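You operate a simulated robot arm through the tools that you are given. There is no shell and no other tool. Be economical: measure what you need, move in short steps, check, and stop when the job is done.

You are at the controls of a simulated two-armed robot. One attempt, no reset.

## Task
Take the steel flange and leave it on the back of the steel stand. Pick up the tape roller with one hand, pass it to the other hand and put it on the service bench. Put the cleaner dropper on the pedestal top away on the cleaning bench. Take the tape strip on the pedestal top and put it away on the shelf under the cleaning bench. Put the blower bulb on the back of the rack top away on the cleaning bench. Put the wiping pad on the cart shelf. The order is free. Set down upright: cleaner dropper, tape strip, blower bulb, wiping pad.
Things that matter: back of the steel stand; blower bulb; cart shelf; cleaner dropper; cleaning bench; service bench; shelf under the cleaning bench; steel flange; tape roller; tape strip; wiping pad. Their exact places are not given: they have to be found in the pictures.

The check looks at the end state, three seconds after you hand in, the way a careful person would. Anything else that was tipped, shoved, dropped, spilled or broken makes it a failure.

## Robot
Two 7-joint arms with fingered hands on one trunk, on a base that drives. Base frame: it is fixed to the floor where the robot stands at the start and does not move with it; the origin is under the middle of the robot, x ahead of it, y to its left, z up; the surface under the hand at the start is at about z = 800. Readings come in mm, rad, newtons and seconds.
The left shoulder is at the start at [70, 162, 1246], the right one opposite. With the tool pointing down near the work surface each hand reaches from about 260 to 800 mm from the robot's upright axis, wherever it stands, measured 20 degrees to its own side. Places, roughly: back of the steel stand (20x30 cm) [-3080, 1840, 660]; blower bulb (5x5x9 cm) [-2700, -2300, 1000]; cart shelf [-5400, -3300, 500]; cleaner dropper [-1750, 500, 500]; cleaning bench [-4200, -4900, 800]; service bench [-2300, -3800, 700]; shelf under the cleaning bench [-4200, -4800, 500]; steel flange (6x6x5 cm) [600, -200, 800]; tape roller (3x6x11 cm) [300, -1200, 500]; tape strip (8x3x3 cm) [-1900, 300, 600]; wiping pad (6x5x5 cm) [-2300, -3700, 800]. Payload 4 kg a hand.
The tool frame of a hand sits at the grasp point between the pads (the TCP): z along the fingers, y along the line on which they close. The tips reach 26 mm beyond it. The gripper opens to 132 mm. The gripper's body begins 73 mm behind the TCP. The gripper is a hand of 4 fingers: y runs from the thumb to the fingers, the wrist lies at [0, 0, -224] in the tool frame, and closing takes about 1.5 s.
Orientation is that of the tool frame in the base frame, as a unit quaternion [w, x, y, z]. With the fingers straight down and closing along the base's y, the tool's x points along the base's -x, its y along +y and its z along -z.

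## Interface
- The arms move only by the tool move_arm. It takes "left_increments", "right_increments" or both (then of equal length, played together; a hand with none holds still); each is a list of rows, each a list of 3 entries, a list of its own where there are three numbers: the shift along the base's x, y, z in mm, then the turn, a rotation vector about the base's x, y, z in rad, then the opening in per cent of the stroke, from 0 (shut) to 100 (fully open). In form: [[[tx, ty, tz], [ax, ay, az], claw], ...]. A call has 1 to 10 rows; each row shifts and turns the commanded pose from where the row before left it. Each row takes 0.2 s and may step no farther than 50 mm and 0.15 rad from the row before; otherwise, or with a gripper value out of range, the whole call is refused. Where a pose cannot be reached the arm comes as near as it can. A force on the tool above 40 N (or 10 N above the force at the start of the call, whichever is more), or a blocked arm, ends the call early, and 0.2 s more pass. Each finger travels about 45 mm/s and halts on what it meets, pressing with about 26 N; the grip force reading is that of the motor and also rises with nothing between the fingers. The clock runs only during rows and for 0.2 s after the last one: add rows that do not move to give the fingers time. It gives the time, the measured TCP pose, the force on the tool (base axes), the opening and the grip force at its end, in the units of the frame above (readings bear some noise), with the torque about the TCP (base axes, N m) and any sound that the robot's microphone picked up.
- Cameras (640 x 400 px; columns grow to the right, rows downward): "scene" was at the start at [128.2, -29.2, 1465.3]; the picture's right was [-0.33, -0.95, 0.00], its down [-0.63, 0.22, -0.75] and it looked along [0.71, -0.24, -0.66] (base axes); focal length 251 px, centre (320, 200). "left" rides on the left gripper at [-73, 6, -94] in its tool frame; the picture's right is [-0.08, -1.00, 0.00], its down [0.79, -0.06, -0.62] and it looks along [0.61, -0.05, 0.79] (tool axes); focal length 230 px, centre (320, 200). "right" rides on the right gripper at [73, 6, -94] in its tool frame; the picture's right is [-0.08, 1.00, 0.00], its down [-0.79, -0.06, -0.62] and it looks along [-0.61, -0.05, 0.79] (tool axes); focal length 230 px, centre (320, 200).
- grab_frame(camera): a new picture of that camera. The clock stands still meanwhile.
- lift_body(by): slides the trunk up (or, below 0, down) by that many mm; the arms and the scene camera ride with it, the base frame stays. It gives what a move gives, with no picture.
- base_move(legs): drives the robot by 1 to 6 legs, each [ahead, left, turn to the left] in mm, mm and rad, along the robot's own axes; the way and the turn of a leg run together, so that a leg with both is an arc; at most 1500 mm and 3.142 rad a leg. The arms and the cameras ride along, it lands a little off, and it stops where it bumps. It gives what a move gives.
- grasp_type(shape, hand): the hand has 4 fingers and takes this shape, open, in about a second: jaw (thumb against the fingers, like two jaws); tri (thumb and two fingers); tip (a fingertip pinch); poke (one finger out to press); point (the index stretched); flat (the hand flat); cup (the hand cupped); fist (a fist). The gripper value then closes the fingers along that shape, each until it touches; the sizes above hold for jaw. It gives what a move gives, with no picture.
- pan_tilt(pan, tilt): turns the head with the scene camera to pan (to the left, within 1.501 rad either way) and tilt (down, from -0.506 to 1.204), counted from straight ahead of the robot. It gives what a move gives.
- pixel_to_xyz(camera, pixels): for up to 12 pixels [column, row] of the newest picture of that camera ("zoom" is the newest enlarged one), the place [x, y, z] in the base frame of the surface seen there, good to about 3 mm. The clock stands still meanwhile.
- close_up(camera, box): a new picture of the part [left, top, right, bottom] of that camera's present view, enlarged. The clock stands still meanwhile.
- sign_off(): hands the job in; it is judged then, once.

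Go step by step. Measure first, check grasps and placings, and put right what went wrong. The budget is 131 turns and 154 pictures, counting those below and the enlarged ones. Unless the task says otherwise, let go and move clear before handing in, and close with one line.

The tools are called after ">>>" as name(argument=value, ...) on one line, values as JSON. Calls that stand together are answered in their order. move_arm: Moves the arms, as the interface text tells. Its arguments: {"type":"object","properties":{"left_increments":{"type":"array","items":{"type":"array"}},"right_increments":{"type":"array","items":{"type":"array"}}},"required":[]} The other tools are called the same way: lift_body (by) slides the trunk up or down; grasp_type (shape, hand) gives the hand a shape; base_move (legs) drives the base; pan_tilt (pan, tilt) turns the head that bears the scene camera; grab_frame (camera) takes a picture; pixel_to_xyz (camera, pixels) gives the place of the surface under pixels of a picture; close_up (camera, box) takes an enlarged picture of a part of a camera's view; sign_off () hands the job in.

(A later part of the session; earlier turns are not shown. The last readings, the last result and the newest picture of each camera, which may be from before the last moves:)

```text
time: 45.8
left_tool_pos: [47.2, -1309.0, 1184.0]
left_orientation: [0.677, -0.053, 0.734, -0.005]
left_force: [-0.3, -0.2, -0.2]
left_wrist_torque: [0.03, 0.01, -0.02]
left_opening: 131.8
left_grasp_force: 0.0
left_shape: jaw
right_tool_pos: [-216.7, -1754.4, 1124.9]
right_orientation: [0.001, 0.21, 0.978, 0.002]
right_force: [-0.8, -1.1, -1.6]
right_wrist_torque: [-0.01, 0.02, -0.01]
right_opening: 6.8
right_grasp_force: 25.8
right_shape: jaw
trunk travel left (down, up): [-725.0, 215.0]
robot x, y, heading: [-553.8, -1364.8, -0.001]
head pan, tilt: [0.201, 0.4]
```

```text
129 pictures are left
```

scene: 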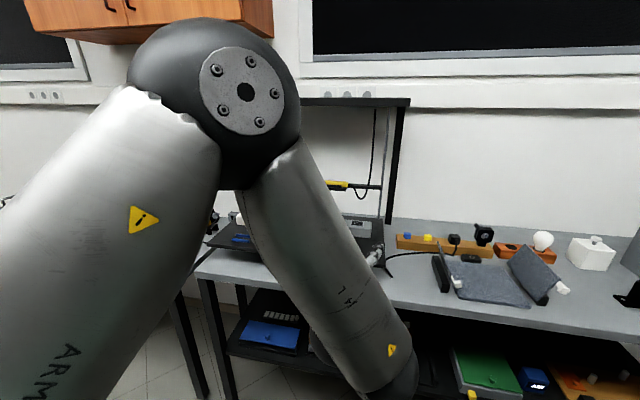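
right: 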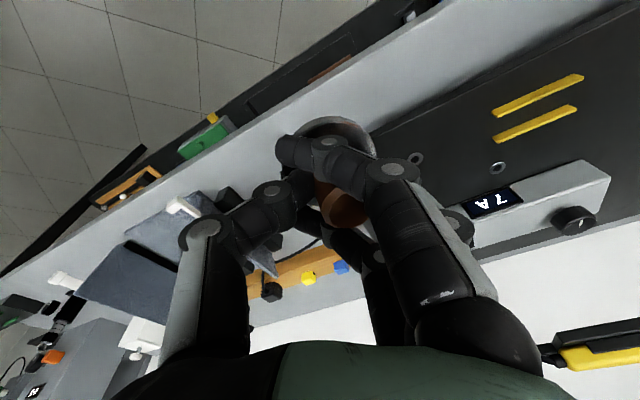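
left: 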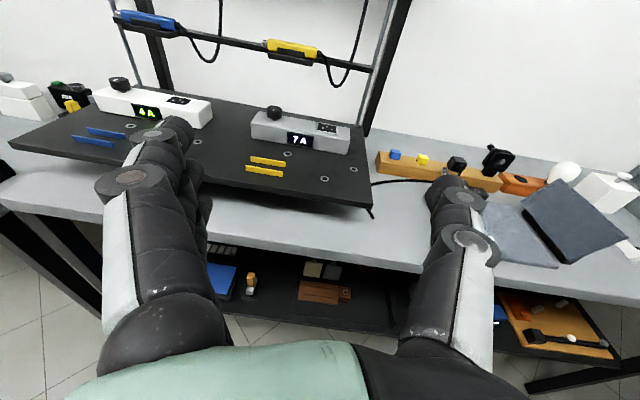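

I'll lower the trunk in two steps, within the 400 mm limit.

>>> lift_body(by=-400)

>>> lift_body(by=-150)

>>> move_arm(left_increments=[[[0, 30, 0], [0.041, -0.04, -0.034], 60], [[0, 30, -10], [0.041, -0.04, -0.034], 60], [[0, 30, -20], [0, 0, 0], 60], [[0, 30, -20], [0, 0, 0], 60], [[0, 21, -20], [0, 0, 0], 60], [[0, 0, -20], [0, 0, 0], 60], [[0, 0, 0], [0, 0, 0], 60]])

>>> grab_frame(camera="left")

>>> grab_frame(camera="scene")

```text
time: 49.6
left_tool_pos: [46.3, -1309.4, 783.2]
left_orientation: [0.677, -0.054, 0.734, -0.004]
left_force: [-0.4, -0.1, 0.5]
left_wrist_torque: [0.0, 0.0, 0.01]
left_opening: 132.1
left_grasp_force: 0.0
left_shape: jaw
right_tool_pos: [-216.6, -1752.8, 725.9]
right_orientation: [0.001, 0.21, 0.978, 0.002]
right_force: [0.4, 0.3, -1.2]
right_wrist_torque: [0.02, 0.02, -0.01]
right_opening: 6.5
right_grasp_force: 26.0
right_shape: jaw
trunk travel left (down, up): [-325.0, 615.0]
robot x, y, heading: [-555.5, -1369.9, 0.002]
head pan, tilt: [0.201, 0.4]
```

```text
time: 51.4
left_tool_pos: [44.9, -1310.1, 633.8]
left_orientation: [0.677, -0.053, 0.734, -0.005]
left_force: [-0.3, -0.4, -0.2]
left_wrist_torque: [0.03, -0.06, -0.02]
left_opening: 131.9
left_grasp_force: 0.1
left_shape: jaw
right_tool_pos: [-217.4, -1754.1, 576.2]
right_orientation: [0.003, 0.21, 0.978, 0.003]
right_force: [0.2, 0.3, -1.1]
right_wrist_torque: [-0.03, -0.05, 0.01]
right_opening: 6.9
right_grasp_force: 25.3
right_shape: jaw
trunk travel left (down, up): [-175.0, 765.0]
robot x, y, heading: [-556.7, -1363.4, 0.002]
head pan, tilt: [0.201, 0.4]
```

```text
time: 53.0
left_tool_pos: [76.7, -1174.4, 572.1]
left_orientation: [0.707, 0.0, 0.707, 0.0]
left_force: [0.5, 0.2, -0.3]
left_wrist_torque: [-0.01, 0.03, 0.01]
left_opening: 79.3
left_grasp_force: 0.0
left_shape: jaw
left hand out of reach, approached as far as the arm can: row 2, 3
right_tool_pos: [-217.4, -1753.3, 574.9]
right_orientation: [0.002, 0.21, 0.978, 0.002]
right_force: [0.1, 0.0, -1.6]
right_wrist_torque: [-0.02, 0.0, -0.01]
right_opening: 6.9
right_grasp_force: 26.0
right_shape: jaw
trunk travel left (down, up): [-175.0, 765.0]
robot x, y, heading: [-556.6, -1365.9, -0.002]
head pan, tilt: [0.201, 0.4]
```

```text
128 pictures are left
```

left: 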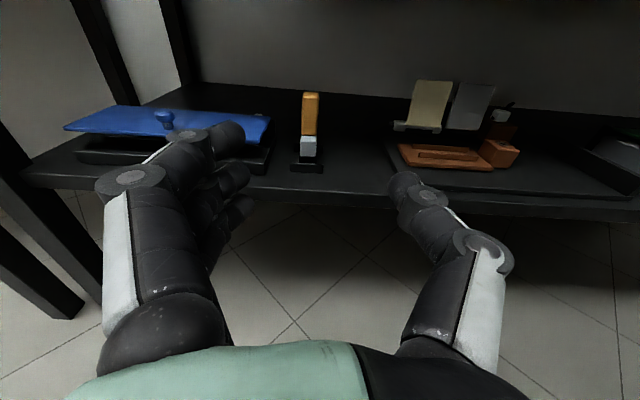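

```text
127 pictures are left
```

scene: 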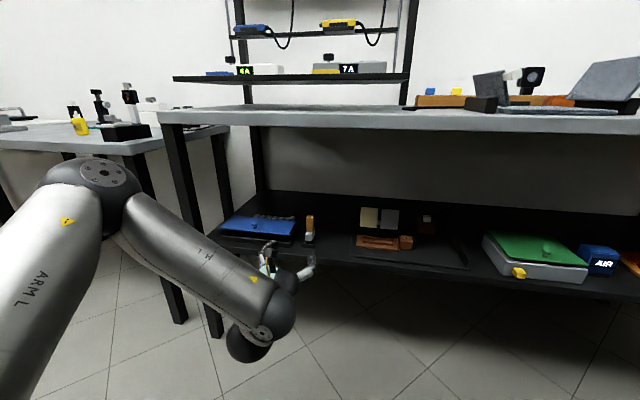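

The roller is in clear view at (310,130), with the blue box close on its left. I'll align the height, narrow the opening and drive forward 150 mm.

>>> move_arm(left_increments=[[[0, 7, -12], [0, 0, 0], 48], [[0, 0, -12], [0, 0, 0], 48], [[0, 0, 0], [0, 0, 0], 48], [[0, 0, 0], [0, 0, 0], 48]])

>>> base_move(legs=[[150, 0, 0]])

>>> grab_frame(camera="left")

```text
time: 54.0
left_tool_pos: [78.2, -1166.9, 549.3]
left_orientation: [0.707, -0.001, 0.707, 0.001]
left_force: [-0.6, 0.7, 0.1]
left_wrist_torque: [-0.01, -0.02, 0.01]
left_opening: 64.3
left_grasp_force: 0.0
left_shape: jaw
right_tool_pos: [-218.2, -1752.9, 575.8]
right_orientation: [0.002, 0.209, 0.978, 0.002]
right_force: [0.4, 0.0, -1.0]
right_wrist_torque: [-0.02, 0.0, -0.01]
right_opening: 7.0
right_grasp_force: 25.8
right_shape: jaw
trunk travel left (down, up): [-175.0, 765.0]
robot x, y, heading: [-556.6, -1368.6, -0.003]
head pan, tilt: [0.201, 0.4]
```

```text
time: 55.3
left_tool_pos: [225.6, -1169.5, 549.3]
left_orientation: [0.707, 0.001, 0.707, -0.001]
left_force: [-0.5, 0.8, 0.5]
left_wrist_torque: [0.02, -0.01, 0.0]
left_opening: 63.7
left_grasp_force: 0.1
left_shape: jaw
right_tool_pos: [-69.7, -1753.5, 575.3]
right_orientation: [0.001, 0.21, 0.978, 0.003]
right_force: [0.0, -0.8, -1.1]
right_wrist_torque: [0.0, -0.01, -0.03]
right_opening: 7.0
right_grasp_force: 26.4
right_shape: jaw
trunk travel left (down, up): [-175.0, 765.0]
robot x, y, heading: [-405.3, -1371.1, 0.004]
head pan, tilt: [0.201, 0.4]
```

```text
126 pictures are left
```

left: 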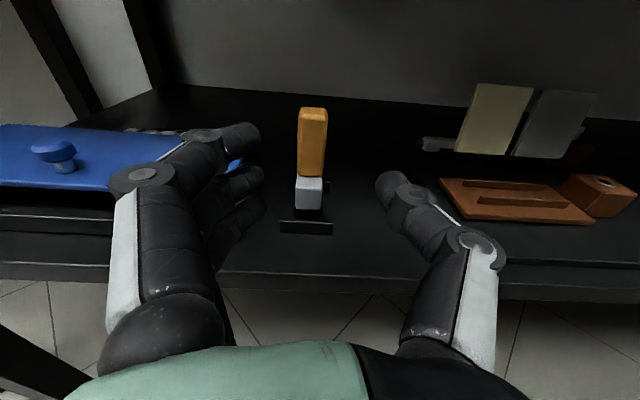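

I'll check the blue lid's right edge and the handle against the fingers before going in.

>>> pixel_to_xyz(camera="left", pixels=[[238, 164], [175, 135], [112, 180], [312, 140], [311, 110], [310, 190], [303, 140], [324, 140], [306, 227]])

```text
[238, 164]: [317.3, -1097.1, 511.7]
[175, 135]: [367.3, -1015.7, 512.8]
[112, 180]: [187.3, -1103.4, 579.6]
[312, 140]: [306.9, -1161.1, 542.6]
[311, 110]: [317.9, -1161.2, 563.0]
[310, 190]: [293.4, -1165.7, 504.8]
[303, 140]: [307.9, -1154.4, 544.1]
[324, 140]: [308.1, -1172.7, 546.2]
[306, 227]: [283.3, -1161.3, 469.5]
```

The handle is centred at y≈-1164 and the lid edge at y≈-1095, z 512, so there is room. I'll advance 95 mm and close.

>>> move_arm(left_increments=[[[25, 4, 2], [0, 0, 0], 42], [[25, 0, 0], [0, 0, 0], 42], [[25, 0, 0], [0, 0, 0], 42], [[20, 0, 0], [0, 0, 0], 42], [[0, 0, 0], [0, 0, 0], 42]])

>>> grab_frame(camera="left")

```text
time: 56.5
left_tool_pos: [250.6, -1181.8, 545.6]
left_orientation: [0.708, 0.0, 0.707, 0.0]
left_force: [-0.3, -0.4, 0.1]
left_wrist_torque: [0.03, -0.03, 0.0]
left_opening: 56.3
left_grasp_force: 0.0
left_shape: jaw
left hand out of reach, approached as far as the arm can: row 1, 2, 3, 4
right_tool_pos: [-69.2, -1754.9, 576.2]
right_orientation: [0.002, 0.21, 0.978, 0.001]
right_force: [-0.2, 0.1, -0.9]
right_wrist_torque: [0.0, 0.02, -0.02]
right_opening: 6.8
right_grasp_force: 26.0
right_shape: jaw
trunk travel left (down, up): [-175.0, 765.0]
robot x, y, heading: [-409.6, -1366.7, 0.002]
head pan, tilt: [0.201, 0.4]
```

```text
125 pictures are left
```

left: 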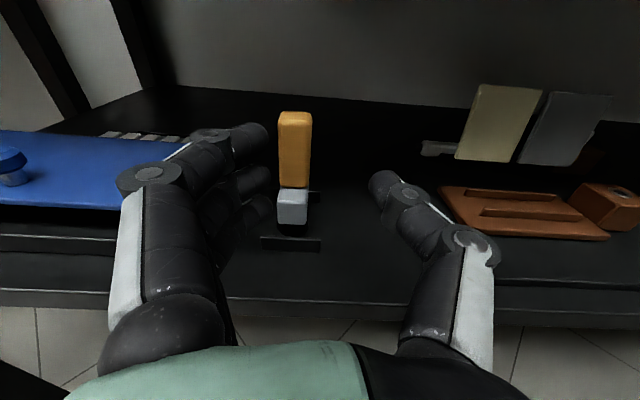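

The arm is at its limit again, so I'll recentre with the arm and use the base to move forward.

>>> move_arm(left_increments=[[[-15, 9, 3], [0, 0, 0], 42], [[-10, 8, 2], [0, 0, 0], 42], [[0, 0, 0], [0, 0, 0], 42]])

>>> base_move(legs=[[60, 0, 0]])

>>> grab_frame(camera="left")

```text
time: 57.3
left_tool_pos: [225.7, -1164.9, 550.6]
left_orientation: [0.707, 0.002, 0.707, -0.001]
left_force: [-0.4, 0.3, -0.4]
left_wrist_torque: [0.0, 0.0, 0.02]
left_opening: 56.3
left_grasp_force: 0.0
left_shape: jaw
right_tool_pos: [-69.2, -1753.6, 575.6]
right_orientation: [0.001, 0.21, 0.978, 0.001]
right_force: [0.4, 0.3, -2.1]
right_wrist_torque: [-0.01, 0.04, -0.04]
right_opening: 7.0
right_grasp_force: 25.6
right_shape: jaw
trunk travel left (down, up): [-175.0, 765.0]
robot x, y, heading: [-405.9, -1363.6, -0.0]
head pan, tilt: [0.201, 0.4]
```

```text
time: 58.3
left_tool_pos: [285.4, -1164.5, 549.6]
left_orientation: [0.706, 0.001, 0.708, 0.0]
left_force: [0.1, -0.7, -1.0]
left_wrist_torque: [-0.04, -0.04, 0.03]
left_opening: 56.2
left_grasp_force: 0.0
left_shape: jaw
right_tool_pos: [-8.8, -1754.3, 575.2]
right_orientation: [0.001, 0.211, 0.977, 0.002]
right_force: [0.0, 0.9, -0.9]
right_wrist_torque: [-0.03, 0.03, -0.03]
right_opening: 6.8
right_grasp_force: 26.0
right_shape: jaw
trunk travel left (down, up): [-175.0, 765.0]
robot x, y, heading: [-348.8, -1364.6, 0.0]
head pan, tilt: [0.201, 0.4]
```

```text
124 pictures are left
```

left: 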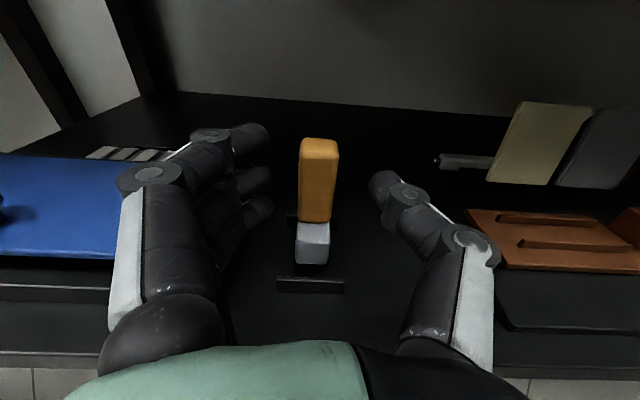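

Well centred, with the handle at (318,180). I'll go 37 mm more forward and close.

>>> base_move(legs=[[38, 0, 0]])

>>> grab_frame(camera="left")

>>> move_arm(left_increments=[[[0, 0, 0], [0, 0, 0], 30], [[0, 0, 0], [0, 0, 0], 15], [[0, 0, 0], [0, 0, 0], 0], [[0, 0, 0], [0, 0, 0], 0], [[0, 0, 0], [0, 0, 0], 0], [[0, 0, 0], [0, 0, 0], 0], [[0, 0, 0], [0, 0, 0], 0]])

>>> grab_frame(camera="left")

```text
time: 59.2
left_tool_pos: [322.5, -1164.6, 551.0]
left_orientation: [0.707, 0.001, 0.708, 0.0]
left_force: [0.3, 0.4, 0.3]
left_wrist_torque: [0.02, -0.03, 0.0]
left_opening: 56.1
left_grasp_force: 0.1
left_shape: jaw
right_tool_pos: [29.2, -1754.7, 576.2]
right_orientation: [0.001, 0.211, 0.977, 0.002]
right_force: [-0.8, 0.1, -1.7]
right_wrist_torque: [-0.01, 0.0, 0.02]
right_opening: 7.0
right_grasp_force: 26.3
right_shape: jaw
trunk travel left (down, up): [-175.0, 765.0]
robot x, y, heading: [-306.9, -1367.7, -0.005]
head pan, tilt: [0.201, 0.4]
```

```text
123 pictures are left
```

left: 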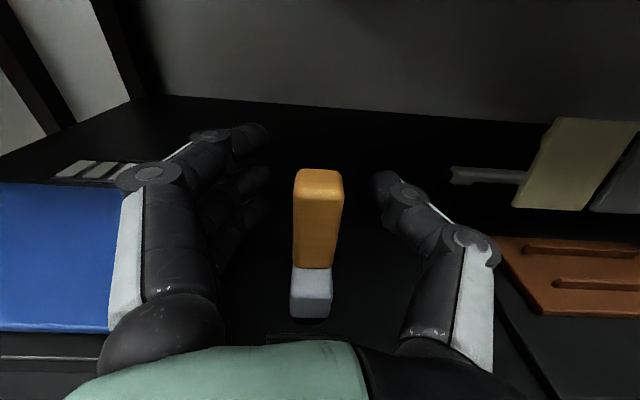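

```text
time: 60.8
left_tool_pos: [322.6, -1164.2, 551.3]
left_orientation: [0.708, 0.001, 0.707, 0.0]
left_force: [5.1, 0.7, 6.3]
left_wrist_torque: [0.18, -0.05, -0.08]
left_opening: 1.4
left_grasp_force: 26.3
left_shape: jaw
right_tool_pos: [29.7, -1755.0, 575.3]
right_orientation: [0.001, 0.21, 0.978, 0.002]
right_force: [0.8, -0.3, -1.4]
right_wrist_torque: [-0.01, -0.01, -0.03]
right_opening: 6.9
right_grasp_force: 25.7
right_shape: jaw
trunk travel left (down, up): [-175.0, 765.0]
robot x, y, heading: [-309.2, -1363.0, -0.0]
head pan, tilt: [0.201, 0.4]
```

```text
122 pictures are left
```

left: 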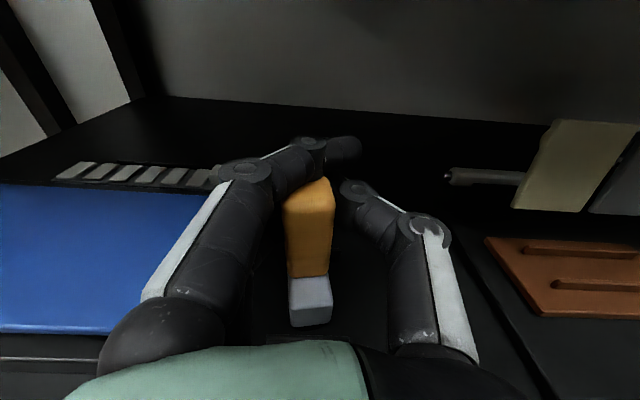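

Gripped, with the index finger curled over behind the handle. I'll lift with the trunk 35 mm and check.

>>> lift_body(by=35)

>>> grab_frame(camera="left")

>>> grab_frame(camera="scene")

```text
time: 61.6
left_tool_pos: [324.0, -1164.3, 586.3]
left_orientation: [0.707, 0.001, 0.708, 0.0]
left_force: [0.1, -0.2, -0.4]
left_wrist_torque: [0.02, -0.03, 0.02]
left_opening: 0.1
left_grasp_force: 26.4
left_shape: jaw
right_tool_pos: [29.5, -1754.4, 609.7]
right_orientation: [0.001, 0.211, 0.977, 0.001]
right_force: [-0.8, -0.5, -2.1]
right_wrist_torque: [0.01, -0.01, -0.04]
right_opening: 6.9
right_grasp_force: 25.6
right_shape: jaw
trunk travel left (down, up): [-210.0, 730.0]
robot x, y, heading: [-310.7, -1366.7, -0.001]
head pan, tilt: [0.201, 0.4]
```

```text
121 pictures are left
```

left: 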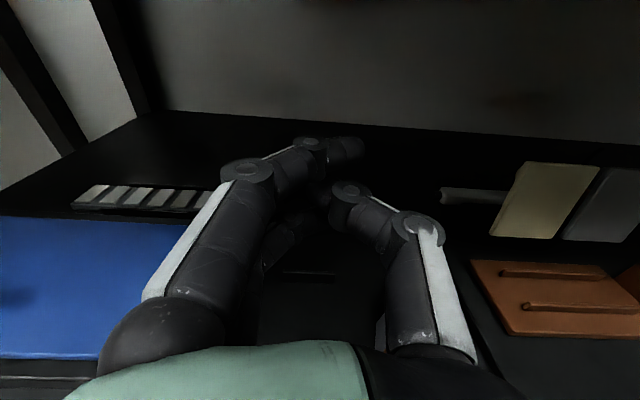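

```text
120 pictures are left
```

scene: 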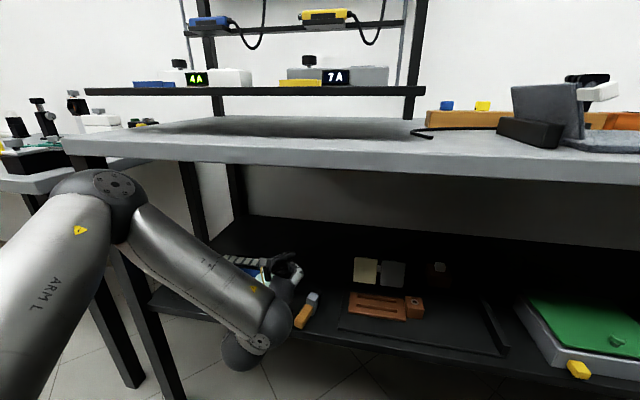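

The roller slipped out and now lies in front, at scene (305,310). I'll find out exactly where it is.

>>> close_up(camera="scene", box=[240, 270, 368, 350])

>>> pixel_to_xyz(camera="zoom", pixels=[[340, 145], [320, 180], [300, 220], [285, 260], [360, 160], [320, 250], [400, 260], [330, 300]])

```text
5.00 times, centred on (304, 310) of scene
```

zoom: 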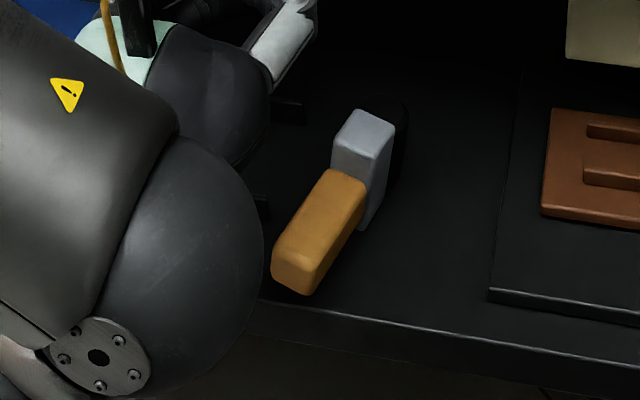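

```text
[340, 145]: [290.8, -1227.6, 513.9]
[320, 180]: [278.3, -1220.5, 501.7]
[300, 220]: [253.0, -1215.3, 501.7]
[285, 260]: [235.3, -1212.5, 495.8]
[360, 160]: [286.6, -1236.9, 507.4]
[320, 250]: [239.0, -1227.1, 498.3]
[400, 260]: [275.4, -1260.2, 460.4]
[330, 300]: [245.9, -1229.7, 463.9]
```

The roller lies on the shelf with its handle toward me: top z≈502, x 236–285, y≈-1205…-1232. I'll back out, then regrip from a steep downward angle with all fingers along the handle.

>>> pixel_to_xyz(camera="zoom", pixels=[[328, 185], [282, 245], [358, 195], [318, 265], [345, 175], [298, 250], [290, 285], [308, 290], [350, 240], [370, 210], [390, 130], [403, 110]])

>>> base_move(legs=[[-250, 0, 0]])

>>> move_arm(left_increments=[[[0, 0, 10], [0, 0.15, 0], 50], [[0, 0, 10], [0, 0.15, 0], 50], [[0, 0, 10], [0, 0.15, 0], 50], [[0, 0, 10], [0, 0.15, 0], 50], [[0, -10, 10], [0, 0.15, 0], 50], [[0, -10, 10], [0, 0.15, 0], 50], [[0, -10, 0], [0, 0.1, 0], 50], [[0, -10, 0], [0, 0, 0], 50], [[0, -10, 0], [0, 0, 0], 50]])

>>> pan_tilt(pan=0.25, tilt=0.5)

>>> grab_frame(camera="scene")

>>> grab_frame(camera="left")

```text
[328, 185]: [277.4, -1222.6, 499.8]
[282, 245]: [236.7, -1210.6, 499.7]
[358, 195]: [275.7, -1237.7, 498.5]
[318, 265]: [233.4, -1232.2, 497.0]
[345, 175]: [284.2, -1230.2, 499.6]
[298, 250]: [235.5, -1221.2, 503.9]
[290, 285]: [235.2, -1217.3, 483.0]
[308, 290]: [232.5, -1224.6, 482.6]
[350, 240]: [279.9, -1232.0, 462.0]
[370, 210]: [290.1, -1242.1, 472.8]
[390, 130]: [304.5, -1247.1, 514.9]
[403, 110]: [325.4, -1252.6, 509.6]
```

```text
time: 63.4
left_tool_pos: [72.2, -1164.3, 585.9]
left_orientation: [0.707, 0.002, 0.707, -0.001]
left_force: [-0.2, -1.2, 0.3]
left_wrist_torque: [-0.02, -0.01, 0.0]
left_opening: 0.0
left_grasp_force: 25.9
left_shape: jaw
right_tool_pos: [-222.9, -1753.4, 611.5]
right_orientation: [0.001, 0.211, 0.977, 0.002]
right_force: [0.0, -1.6, -1.4]
right_wrist_torque: [-0.01, 0.03, -0.01]
right_opening: 7.1
right_grasp_force: 25.7
right_shape: jaw
trunk travel left (down, up): [-210.0, 730.0]
robot x, y, heading: [-561.6, -1368.7, -0.006]
head pan, tilt: [0.201, 0.4]
```

```text
time: 65.4
left_tool_pos: [73.7, -1213.5, 643.7]
left_orientation: [0.28, 0.0, 0.96, -0.001]
left_force: [0.9, -1.0, 0.8]
left_wrist_torque: [-0.03, 0.0, -0.03]
left_opening: 65.5
left_grasp_force: 0.1
left_shape: jaw
left hand out of reach, approached as far as the arm can: row 1
right_tool_pos: [-222.8, -1754.6, 611.2]
right_orientation: [0.002, 0.212, 0.977, 0.002]
right_force: [-0.5, 0.2, -2.4]
right_wrist_torque: [0.0, 0.01, 0.02]
right_opening: 7.0
right_grasp_force: 26.2
right_shape: jaw
trunk travel left (down, up): [-210.0, 730.0]
robot x, y, heading: [-559.8, -1365.1, -0.007]
head pan, tilt: [0.201, 0.4]
```

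```text
time: 66.1
left_tool_pos: [73.2, -1214.6, 644.5]
left_orientation: [0.282, 0.001, 0.959, -0.002]
left_force: [-0.5, -0.4, 0.4]
left_wrist_torque: [-0.01, 0.03, -0.05]
left_opening: 65.3
left_grasp_force: 0.0
left_shape: jaw
right_tool_pos: [-223.1, -1754.8, 610.8]
right_orientation: [0.002, 0.211, 0.978, 0.002]
right_force: [-0.3, 0.1, -0.8]
right_wrist_torque: [-0.02, 0.05, 0.03]
right_opening: 7.0
right_grasp_force: 26.3
right_shape: jaw
trunk travel left (down, up): [-210.0, 730.0]
robot x, y, heading: [-556.8, -1362.5, -0.007]
head pan, tilt: [0.25, 0.499]
```

```text
118 pictures are left
```

scene: 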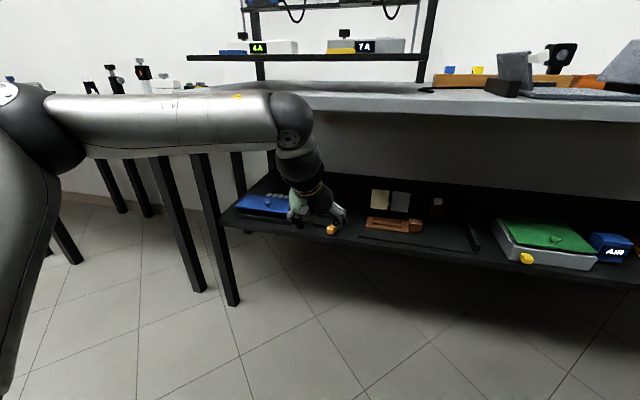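

```text
117 pictures are left
```

left: 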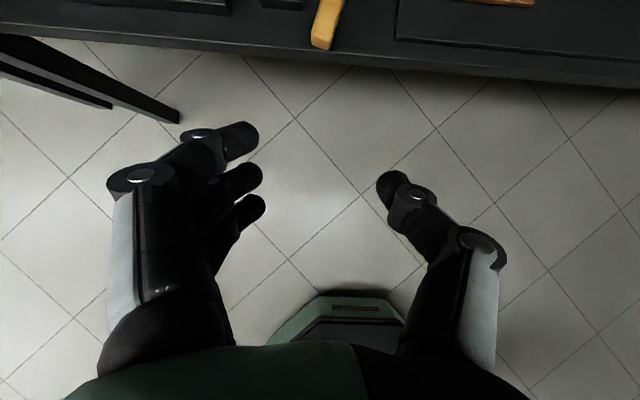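

The arm and shelf geometry look workable. I'll steepen the hand, yaw it -0.2 along the handle, lift the right hand for clearance, lower the trunk 110 mm and drive closer.

>>> move_arm(left_increments=[[[0, -6, 0], [0, 0.14, 0], 50], [[0, -6, 0], [0, 0.14, 0], 50], [[0, 0, 0], [0, 0, -0.1], 50], [[0, 0, 0], [0, 0, -0.1], 50], [[0, 0, 0], [0, 0, 0], 50]], right_increments=[[[0, 0, 30], [0, 0, 0], 0], [[0, 0, 30], [0, 0, 0], 0], [[0, 0, 30], [0, 0, 0], 0], [[0, 0, 30], [0, 0, 0], 0], [[0, 0, 0], [0, 0, 0], 0]])

>>> lift_body(by=-90)

>>> base_move(legs=[[140, 0, 0]])

>>> grab_frame(camera="left")

>>> grab_frame(camera="scene")

```text
time: 67.3
left_tool_pos: [72.4, -1227.3, 645.0]
left_orientation: [0.144, 0.1, 0.984, -0.017]
left_force: [0.4, -0.3, -0.6]
left_wrist_torque: [0.01, -0.01, 0.0]
left_opening: 65.2
left_grasp_force: 0.1
left_shape: jaw
right_tool_pos: [-223.1, -1756.2, 731.1]
right_orientation: [0.002, 0.212, 0.977, 0.003]
right_force: [-0.8, 0.1, -2.1]
right_wrist_torque: [-0.01, 0.03, -0.01]
right_opening: 7.3
right_grasp_force: 26.0
right_shape: jaw
trunk travel left (down, up): [-210.0, 730.0]
robot x, y, heading: [-561.3, -1364.4, -0.004]
head pan, tilt: [0.25, 0.499]
```

```text
time: 68.5
left_tool_pos: [72.1, -1225.9, 555.3]
left_orientation: [0.145, 0.099, 0.984, -0.016]
left_force: [0.3, 0.4, 0.1]
left_wrist_torque: [0.03, -0.01, 0.0]
left_opening: 65.4
left_grasp_force: 0.0
left_shape: jaw
right_tool_pos: [-224.6, -1754.5, 641.3]
right_orientation: [0.001, 0.212, 0.977, 0.002]
right_force: [-0.4, 1.6, -2.1]
right_wrist_torque: [-0.02, 0.01, 0.0]
right_opening: 7.2
right_grasp_force: 26.2
right_shape: jaw
trunk travel left (down, up): [-120.0, 820.0]
robot x, y, heading: [-557.4, -1361.5, -0.007]
head pan, tilt: [0.25, 0.499]
```

```text
time: 69.8
left_tool_pos: [207.8, -1225.4, 554.6]
left_orientation: [0.143, 0.099, 0.985, -0.016]
left_force: [0.0, -0.7, -0.2]
left_wrist_torque: [0.0, -0.03, 0.04]
left_opening: 65.5
left_grasp_force: 0.0
left_shape: jaw
right_tool_pos: [-86.3, -1754.4, 640.7]
right_orientation: [0.002, 0.21, 0.978, 0.001]
right_force: [-0.1, 1.0, -1.0]
right_wrist_torque: [-0.03, 0.01, 0.04]
right_opening: 6.8
right_grasp_force: 26.4
right_shape: jaw
trunk travel left (down, up): [-120.0, 820.0]
robot x, y, heading: [-421.2, -1366.3, -0.001]
head pan, tilt: [0.25, 0.499]
```

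```text
116 pictures are left
```

left: 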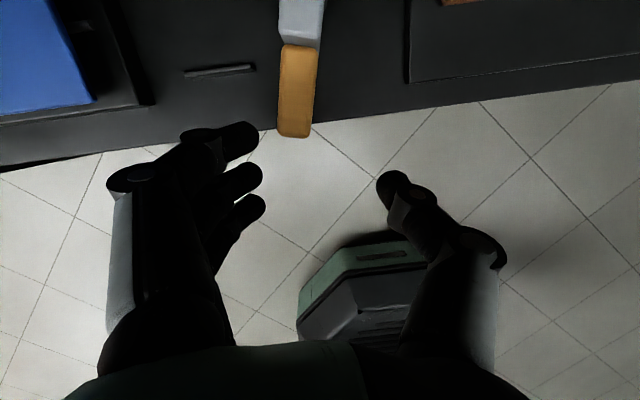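

```text
115 pictures are left
```

scene: 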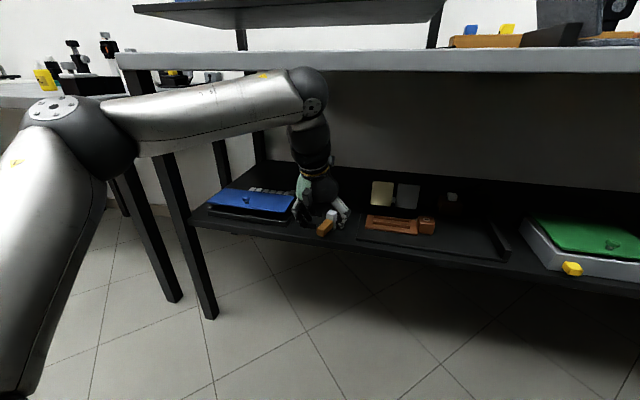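

The handle is lined up. I'll drive 45 mm forward, descend 58 mm with the trunk and check.

>>> base_move(legs=[[45, 0, 0]])

>>> lift_body(by=-58)

>>> grab_frame(camera="left")

>>> grab_frame(camera="scene")

```text
time: 70.7
left_tool_pos: [253.5, -1226.8, 554.3]
left_orientation: [0.143, 0.098, 0.985, -0.016]
left_force: [0.3, -0.2, 0.3]
left_wrist_torque: [-0.03, 0.01, 0.02]
left_opening: 65.7
left_grasp_force: 0.0
left_shape: jaw
right_tool_pos: [-40.9, -1753.7, 641.3]
right_orientation: [0.002, 0.211, 0.978, 0.002]
right_force: [-0.8, 0.0, -1.0]
right_wrist_torque: [-0.02, -0.01, -0.01]
right_opening: 7.2
right_grasp_force: 26.6
right_shape: jaw
trunk travel left (down, up): [-120.0, 820.0]
robot x, y, heading: [-379.5, -1364.7, 0.0]
head pan, tilt: [0.25, 0.499]
```

```text
time: 71.7
left_tool_pos: [253.3, -1225.3, 496.5]
left_orientation: [0.144, 0.099, 0.985, -0.016]
left_force: [-1.0, -0.4, 0.2]
left_wrist_torque: [0.0, -0.01, -0.01]
left_opening: 65.4
left_grasp_force: 0.0
left_shape: jaw
right_tool_pos: [-42.5, -1754.5, 583.1]
right_orientation: [0.001, 0.211, 0.977, 0.002]
right_force: [0.9, 0.4, -1.2]
right_wrist_torque: [-0.01, -0.01, -0.02]
right_opening: 7.0
right_grasp_force: 25.6
right_shape: jaw
trunk travel left (down, up): [-62.0, 878.0]
robot x, y, heading: [-377.8, -1367.3, -0.001]
head pan, tilt: [0.25, 0.499]
```

```text
114 pictures are left
```

left: 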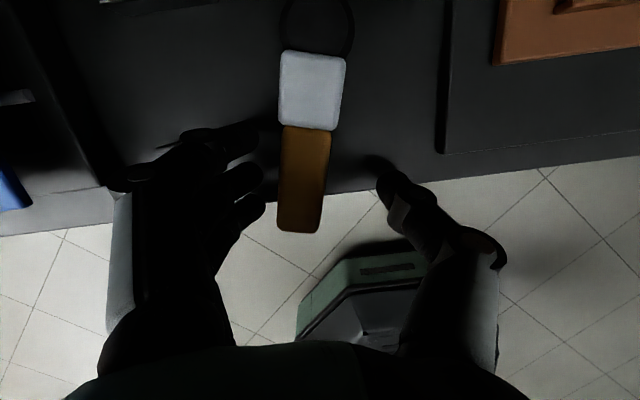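

```text
113 pictures are left
```

scene: 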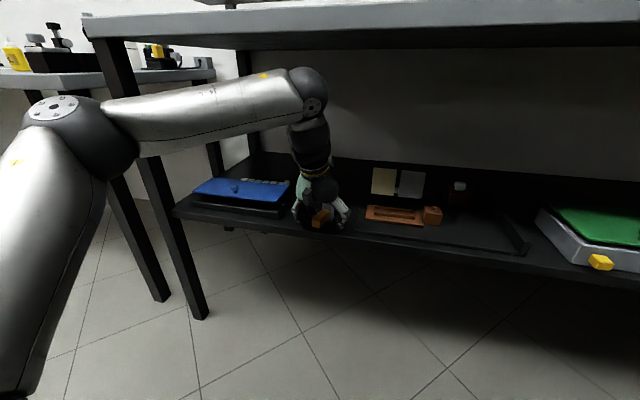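

The handle (300,180) is between thumb and fingers. Closing.

>>> move_arm(left_increments=[[[0, 0, 0], [0, 0, 0], 35], [[0, 0, 0], [0, 0, 0], 20], [[0, 0, 0], [0, 0, 0], 0], [[0, 0, 0], [0, 0, 0], 0], [[0, 0, 0], [0, 0, 0], 0], [[0, 0, 0], [0, 0, 0], 0], [[0, 0, 0], [0, 0, 0], 0], [[0, 0, 0], [0, 0, 0], 0]])

>>> grab_frame(camera="left")

```text
time: 73.5
left_tool_pos: [253.5, -1225.1, 496.8]
left_orientation: [0.143, 0.098, 0.985, -0.017]
left_force: [0.3, 0.5, 1.0]
left_wrist_torque: [-0.01, -0.02, 0.03]
left_opening: 18.8
left_grasp_force: 26.4
left_shape: jaw
right_tool_pos: [-41.4, -1754.3, 583.4]
right_orientation: [0.002, 0.211, 0.978, 0.002]
right_force: [0.3, 0.4, -2.2]
right_wrist_torque: [0.04, -0.02, 0.02]
right_opening: 7.2
right_grasp_force: 26.0
right_shape: jaw
trunk travel left (down, up): [-62.0, 878.0]
robot x, y, heading: [-379.3, -1366.2, -0.004]
head pan, tilt: [0.25, 0.499]
```

```text
112 pictures are left
```

left: 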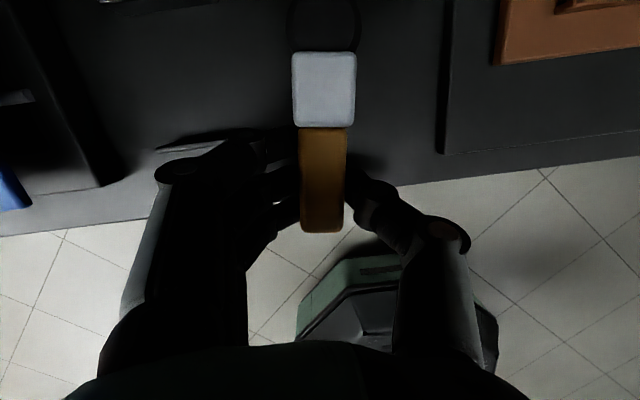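

The opening of 18.8 shows a firm grip across the handle. I'll lift 40 mm and back out.

>>> lift_body(by=40)

>>> base_move(legs=[[-350, 0, 0]])

>>> grab_frame(camera="left")

>>> grab_frame(camera="scene")

```text
time: 74.3
left_tool_pos: [253.7, -1225.7, 535.9]
left_orientation: [0.143, 0.098, 0.985, -0.016]
left_force: [0.8, -0.7, -1.4]
left_wrist_torque: [0.01, 0.02, 0.03]
left_opening: 18.7
left_grasp_force: 25.9
left_shape: jaw
right_tool_pos: [-40.6, -1754.0, 623.1]
right_orientation: [0.001, 0.211, 0.978, 0.002]
right_force: [0.1, 0.5, -2.0]
right_wrist_torque: [0.0, 0.03, -0.01]
right_opening: 7.0
right_grasp_force: 26.7
right_shape: jaw
trunk travel left (down, up): [-102.0, 838.0]
robot x, y, heading: [-375.6, -1363.4, 0.001]
head pan, tilt: [0.25, 0.499]
```

```text
time: 76.6
left_tool_pos: [-97.2, -1224.7, 537.1]
left_orientation: [0.143, 0.098, 0.985, -0.015]
left_force: [-0.4, -0.4, -0.8]
left_wrist_torque: [-0.01, 0.09, -0.02]
left_opening: 18.8
left_grasp_force: 25.6
left_shape: jaw
right_tool_pos: [-392.2, -1753.9, 622.8]
right_orientation: [0.001, 0.21, 0.978, 0.002]
right_force: [-0.9, 0.1, -1.5]
right_wrist_torque: [-0.04, -0.02, 0.0]
right_opening: 6.9
right_grasp_force: 26.0
right_shape: jaw
trunk travel left (down, up): [-102.0, 838.0]
robot x, y, heading: [-729.7, -1366.2, 0.003]
head pan, tilt: [0.25, 0.499]
```

```text
111 pictures are left
```

left: 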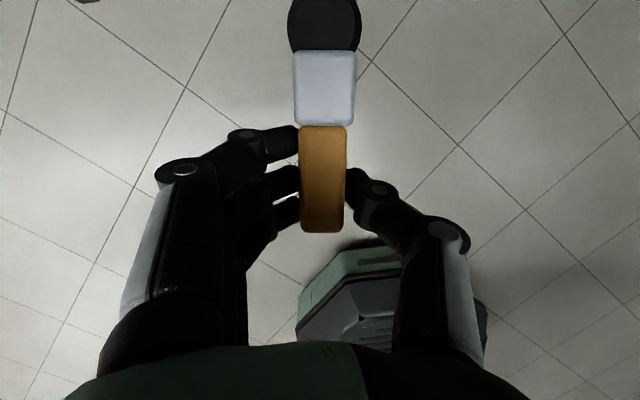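

```text
110 pictures are left
```

scene: 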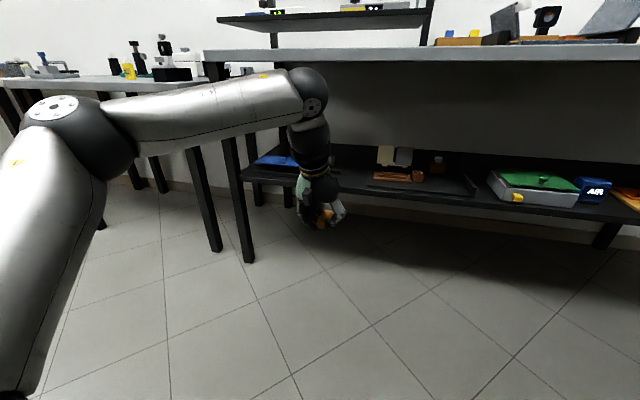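

The roller is held securely. I'll raise the trunk, tuck the left hand, turn toward the stand and look.

>>> lift_body(by=400)

>>> move_arm(left_increments=[[[-35, 10, 10], [0, 0.07, 0], 0], [[-35, 10, 10], [0, 0.07, 0], 0], [[-35, 10, 10], [0, 0.07, 0], 0], [[-35, 10, 10], [0, 0.08, 0], 0], [[-35, 10, 10], [0, 0, 0], 0], [[-30, 10, 10], [0, 0, 0], 0], [[0, 0, 0], [0, 0, 0], 0]])

>>> base_move(legs=[[0, 0, 2.2]])

>>> pan_tilt(pan=0, tilt=0.25)

>>> grab_frame(camera="scene")

```text
time: 80.4
left_tool_pos: [-95.8, -1224.8, 935.8]
left_orientation: [0.144, 0.097, 0.985, -0.015]
left_force: [-0.2, -1.3, -2.1]
left_wrist_torque: [0.02, 0.04, 0.0]
left_opening: 18.9
left_grasp_force: 25.7
left_shape: jaw
right_tool_pos: [-391.5, -1754.1, 1022.9]
right_orientation: [0.001, 0.209, 0.978, 0.002]
right_force: [-0.4, -0.1, -2.1]
right_wrist_torque: [-0.03, 0.03, 0.06]
right_opening: 7.0
right_grasp_force: 26.2
right_shape: jaw
trunk travel left (down, up): [-502.0, 438.0]
robot x, y, heading: [-729.1, -1364.0, -0.005]
head pan, tilt: [0.25, 0.499]
```

```text
time: 82.0
left_tool_pos: [-301.9, -1165.0, 999.2]
left_orientation: [-0.001, 0.094, 0.995, -0.03]
left_force: [0.4, 0.6, -0.5]
left_wrist_torque: [0.0, 0.07, -0.01]
left_opening: 18.6
left_grasp_force: 25.9
left_shape: jaw
right_tool_pos: [-390.4, -1754.5, 1022.9]
right_orientation: [0.0, 0.209, 0.978, 0.002]
right_force: [-0.2, -0.2, -2.6]
right_wrist_torque: [-0.02, 0.0, 0.0]
right_opening: 7.1
right_grasp_force: 25.9
right_shape: jaw
trunk travel left (down, up): [-502.0, 438.0]
robot x, y, heading: [-725.0, -1363.9, -0.005]
head pan, tilt: [0.25, 0.499]
```

```text
time: 87.6
left_tool_pos: [-1133.0, -1121.8, 998.8]
left_orientation: [-0.026, 0.834, -0.552, 0.014]
left_force: [-0.2, -0.3, -1.6]
left_wrist_torque: [-0.04, -0.01, -0.02]
left_opening: 18.5
left_grasp_force: 26.3
left_shape: jaw
right_tool_pos: [-592.7, -868.8, 1024.2]
right_orientation: [0.0, 0.764, -0.645, -0.002]
right_force: [0.9, 0.7, -1.0]
right_wrist_torque: [-0.02, -0.03, -0.01]
right_opening: 6.8
right_grasp_force: 25.9
right_shape: jaw
trunk travel left (down, up): [-502.0, 438.0]
robot x, y, heading: [-728.0, -1364.7, 2.161]
head pan, tilt: [0.25, 0.499]
```

```text
time: 88.4
left_tool_pos: [-1133.9, -1123.0, 998.9]
left_orientation: [-0.027, 0.833, -0.552, 0.014]
left_force: [0.0, -0.9, -1.2]
left_wrist_torque: [-0.04, -0.05, 0.03]
left_opening: 18.6
left_grasp_force: 26.1
left_shape: jaw
right_tool_pos: [-593.0, -869.9, 1021.1]
right_orientation: [0.001, 0.764, -0.645, -0.002]
right_force: [0.1, -0.1, -1.4]
right_wrist_torque: [0.01, -0.05, 0.0]
right_opening: 6.9
right_grasp_force: 26.6
right_shape: jaw
trunk travel left (down, up): [-502.0, 438.0]
robot x, y, heading: [-729.8, -1362.1, 2.159]
head pan, tilt: [0.0, 0.25]
```

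```text
109 pictures are left
```

scene: 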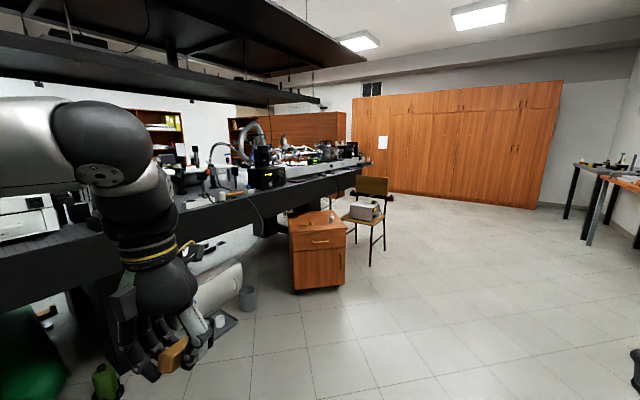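

I can see a wooden pedestal at (320,240) and a chair with a box at (370,210). I'll measure these and the left-side table.

>>> close_up(camera="scene", box=[200, 130, 420, 268])

>>> pixel_to_xyz(camera="scene", pixels=[[305, 218], [340, 222], [318, 265], [365, 210], [375, 185], [222, 320], [105, 375], [250, 300], [360, 175], [240, 190], [45, 230], [450, 200]])

```text
2.90 times, centred on (310, 199) of scene
```

zoom: 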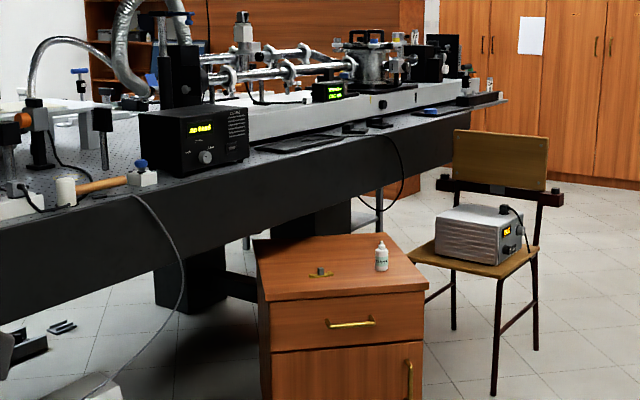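

```text
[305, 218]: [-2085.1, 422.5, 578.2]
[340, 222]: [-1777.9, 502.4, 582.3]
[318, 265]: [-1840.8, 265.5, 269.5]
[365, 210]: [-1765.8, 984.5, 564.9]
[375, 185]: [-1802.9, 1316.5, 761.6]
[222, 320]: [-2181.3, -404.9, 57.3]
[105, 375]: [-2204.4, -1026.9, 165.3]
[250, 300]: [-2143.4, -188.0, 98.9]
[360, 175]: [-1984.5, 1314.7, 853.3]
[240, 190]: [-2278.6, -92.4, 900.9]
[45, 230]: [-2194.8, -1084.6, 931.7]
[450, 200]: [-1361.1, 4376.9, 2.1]
```

The pedestal is at about (-1900,450), with the chair past it at (-1780,1100). The optical table runs along x<-2200. I'll drive to about (-1050,1900), clear of the chair, and look left toward the stand.

>>> base_move(legs=[[0, 0, -0.46], [1500, 0, 0], [1500, 0, 0], [200, 0, 0.9]])

>>> pan_tilt(pan=0.5, tilt=0.3)

>>> grab_frame(camera="scene")

```text
time: 106.4
left_tool_pos: [-1721.0, 1806.6, 998.3]
left_orientation: [-0.029, 0.933, -0.358, 0.009]
left_force: [-0.2, -0.4, -1.4]
left_wrist_torque: [-0.05, -0.06, 0.01]
left_opening: 18.5
left_grasp_force: 26.1
left_shape: jaw
right_tool_pos: [-1341.5, 2264.5, 1023.6]
right_orientation: [0.002, 0.887, -0.462, -0.002]
right_force: [-0.4, 0.1, -1.4]
right_wrist_torque: [0.01, -0.04, 0.0]
right_opening: 7.0
right_grasp_force: 25.6
right_shape: jaw
trunk travel left (down, up): [-502.0, 438.0]
robot x, y, heading: [-1253.8, 1760.0, 2.603]
head pan, tilt: [0.0, 0.25]
```

```text
time: 107.4
left_tool_pos: [-1721.6, 1806.4, 997.3]
left_orientation: [-0.028, 0.934, -0.357, 0.008]
left_force: [0.2, 0.5, -1.0]
left_wrist_torque: [-0.04, -0.01, -0.04]
left_opening: 18.2
left_grasp_force: 26.1
left_shape: jaw
right_tool_pos: [-1341.0, 2264.8, 1023.8]
right_orientation: [0.001, 0.886, -0.464, -0.002]
right_force: [-0.1, -0.2, -1.2]
right_wrist_torque: [0.02, 0.02, -0.03]
right_opening: 6.8
right_grasp_force: 26.0
right_shape: jaw
trunk travel left (down, up): [-502.0, 438.0]
robot x, y, heading: [-1248.6, 1758.2, 2.601]
head pan, tilt: [0.499, 0.3]
```

```text
107 pictures are left
```

scene: 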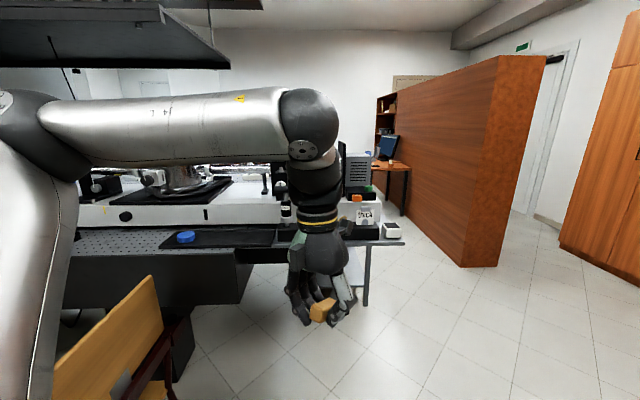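

A small stand with boxes stands at the optical table's end, around (375,240). I'll measure it.

>>> pixel_to_xyz(camera="scene", pixels=[[390, 228], [366, 212], [395, 243], [380, 243], [355, 268], [365, 300], [415, 260], [225, 285], [185, 237], [120, 310], [490, 240], [450, 350]])

>>> close_up(camera="scene", box=[330, 150, 430, 213])

>>> close_up(camera="scene", box=[330, 200, 430, 263])

```text
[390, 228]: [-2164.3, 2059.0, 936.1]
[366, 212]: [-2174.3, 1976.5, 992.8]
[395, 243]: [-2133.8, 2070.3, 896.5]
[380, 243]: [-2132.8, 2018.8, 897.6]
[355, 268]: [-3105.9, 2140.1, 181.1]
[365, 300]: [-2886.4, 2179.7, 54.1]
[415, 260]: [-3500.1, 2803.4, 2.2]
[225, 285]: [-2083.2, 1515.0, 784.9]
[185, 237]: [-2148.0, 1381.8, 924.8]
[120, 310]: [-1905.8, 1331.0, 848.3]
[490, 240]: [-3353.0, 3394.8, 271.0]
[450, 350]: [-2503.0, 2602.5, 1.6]
```

```text
6.35 times, centred on (380, 182) of scene
```

zoom: 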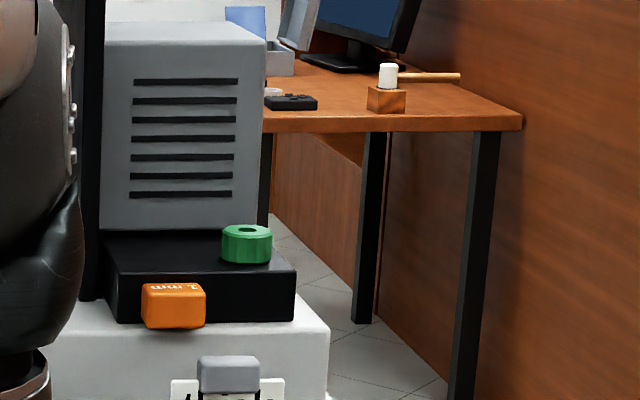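

```text
6.35 times, centred on (380, 232) of scene
```

zoom: 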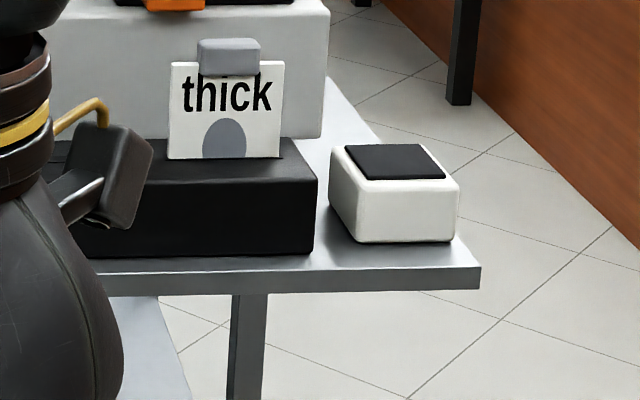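

This table is at z≈880, so the real stand at (-3080,1840,660) is further behind it. I'll drive around the table's end to about (-2250,2900) and look.

>>> base_move(legs=[[0, 0, -0.314], [1500, 0, 0], [0, 0, 1.5]])

>>> pan_tilt(pan=0.1, tilt=0.4)

>>> grab_frame(camera="scene")

```text
time: 119.4
left_tool_pos: [-2476.9, 2490.0, 998.6]
left_orientation: [-0.028, 0.979, 0.203, -0.008]
left_force: [0.4, 0.9, -1.1]
left_wrist_torque: [0.03, -0.02, 0.02]
left_opening: 18.4
left_grasp_force: 26.1
left_shape: jaw
right_tool_pos: [-2735.4, 3026.8, 1022.6]
right_orientation: [0.002, 0.996, 0.087, -0.001]
right_force: [-0.2, 0.3, -0.5]
right_wrist_torque: [0.01, -0.01, 0.01]
right_opening: 6.9
right_grasp_force: 26.8
right_shape: jaw
trunk travel left (down, up): [-502.0, 438.0]
robot x, y, heading: [-2236.6, 2895.4, -2.544]
head pan, tilt: [0.499, 0.3]
```

```text
time: 120.2
left_tool_pos: [-2477.6, 2489.1, 999.5]
left_orientation: [-0.029, 0.979, 0.202, -0.009]
left_force: [-0.1, -0.1, -1.6]
left_wrist_torque: [0.04, -0.05, 0.0]
left_opening: 18.0
left_grasp_force: 25.5
left_shape: jaw
right_tool_pos: [-2733.6, 3027.1, 1023.0]
right_orientation: [0.002, 0.996, 0.087, -0.001]
right_force: [0.2, 0.1, -1.6]
right_wrist_torque: [0.02, -0.01, 0.0]
right_opening: 7.0
right_grasp_force: 25.8
right_shape: jaw
trunk travel left (down, up): [-502.0, 438.0]
robot x, y, heading: [-2236.8, 2897.6, -2.549]
head pan, tilt: [0.099, 0.4]
```

```text
104 pictures are left
```

scene: 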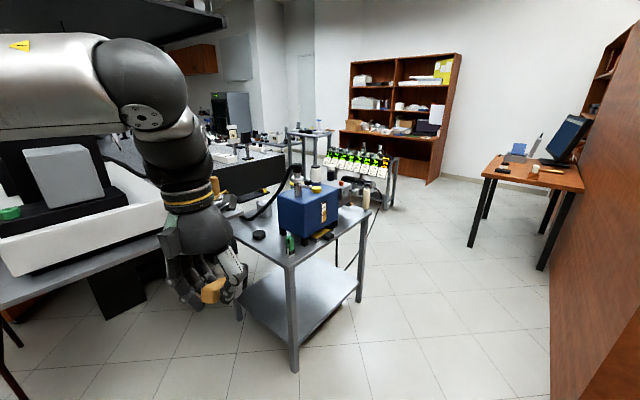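

The steel stand is at (295,225), with a blue box on it. I'll zoom in and measure its top.

>>> close_up(camera="scene", box=[210, 160, 402, 280])

>>> pixel_to_xyz(camera="zoom", pixels=[[260, 350], [90, 225], [530, 170], [330, 115], [150, 160], [180, 130], [470, 160], [500, 130], [360, 170], [230, 210], [350, 60], [430, 230]])

```text
3.33 times, centred on (306, 220) of scene
```

zoom: 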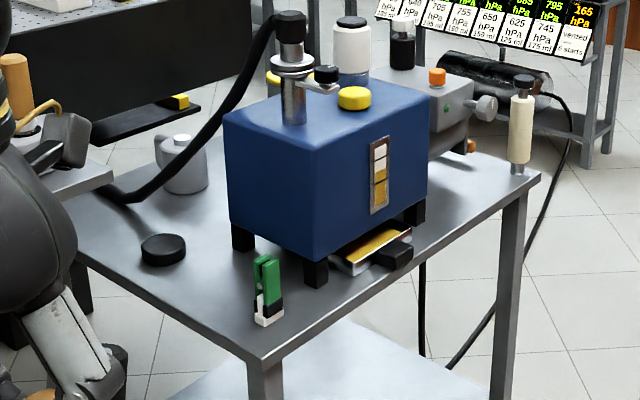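

```text
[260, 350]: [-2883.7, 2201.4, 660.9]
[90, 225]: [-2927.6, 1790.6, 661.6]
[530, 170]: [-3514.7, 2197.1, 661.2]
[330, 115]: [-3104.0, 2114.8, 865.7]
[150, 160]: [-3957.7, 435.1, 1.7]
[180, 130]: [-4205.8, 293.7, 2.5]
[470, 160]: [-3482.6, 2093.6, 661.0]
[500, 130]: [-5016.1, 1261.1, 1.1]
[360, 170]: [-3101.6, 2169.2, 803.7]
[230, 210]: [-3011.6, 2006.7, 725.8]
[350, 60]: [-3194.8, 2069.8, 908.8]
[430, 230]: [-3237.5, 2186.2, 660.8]
```

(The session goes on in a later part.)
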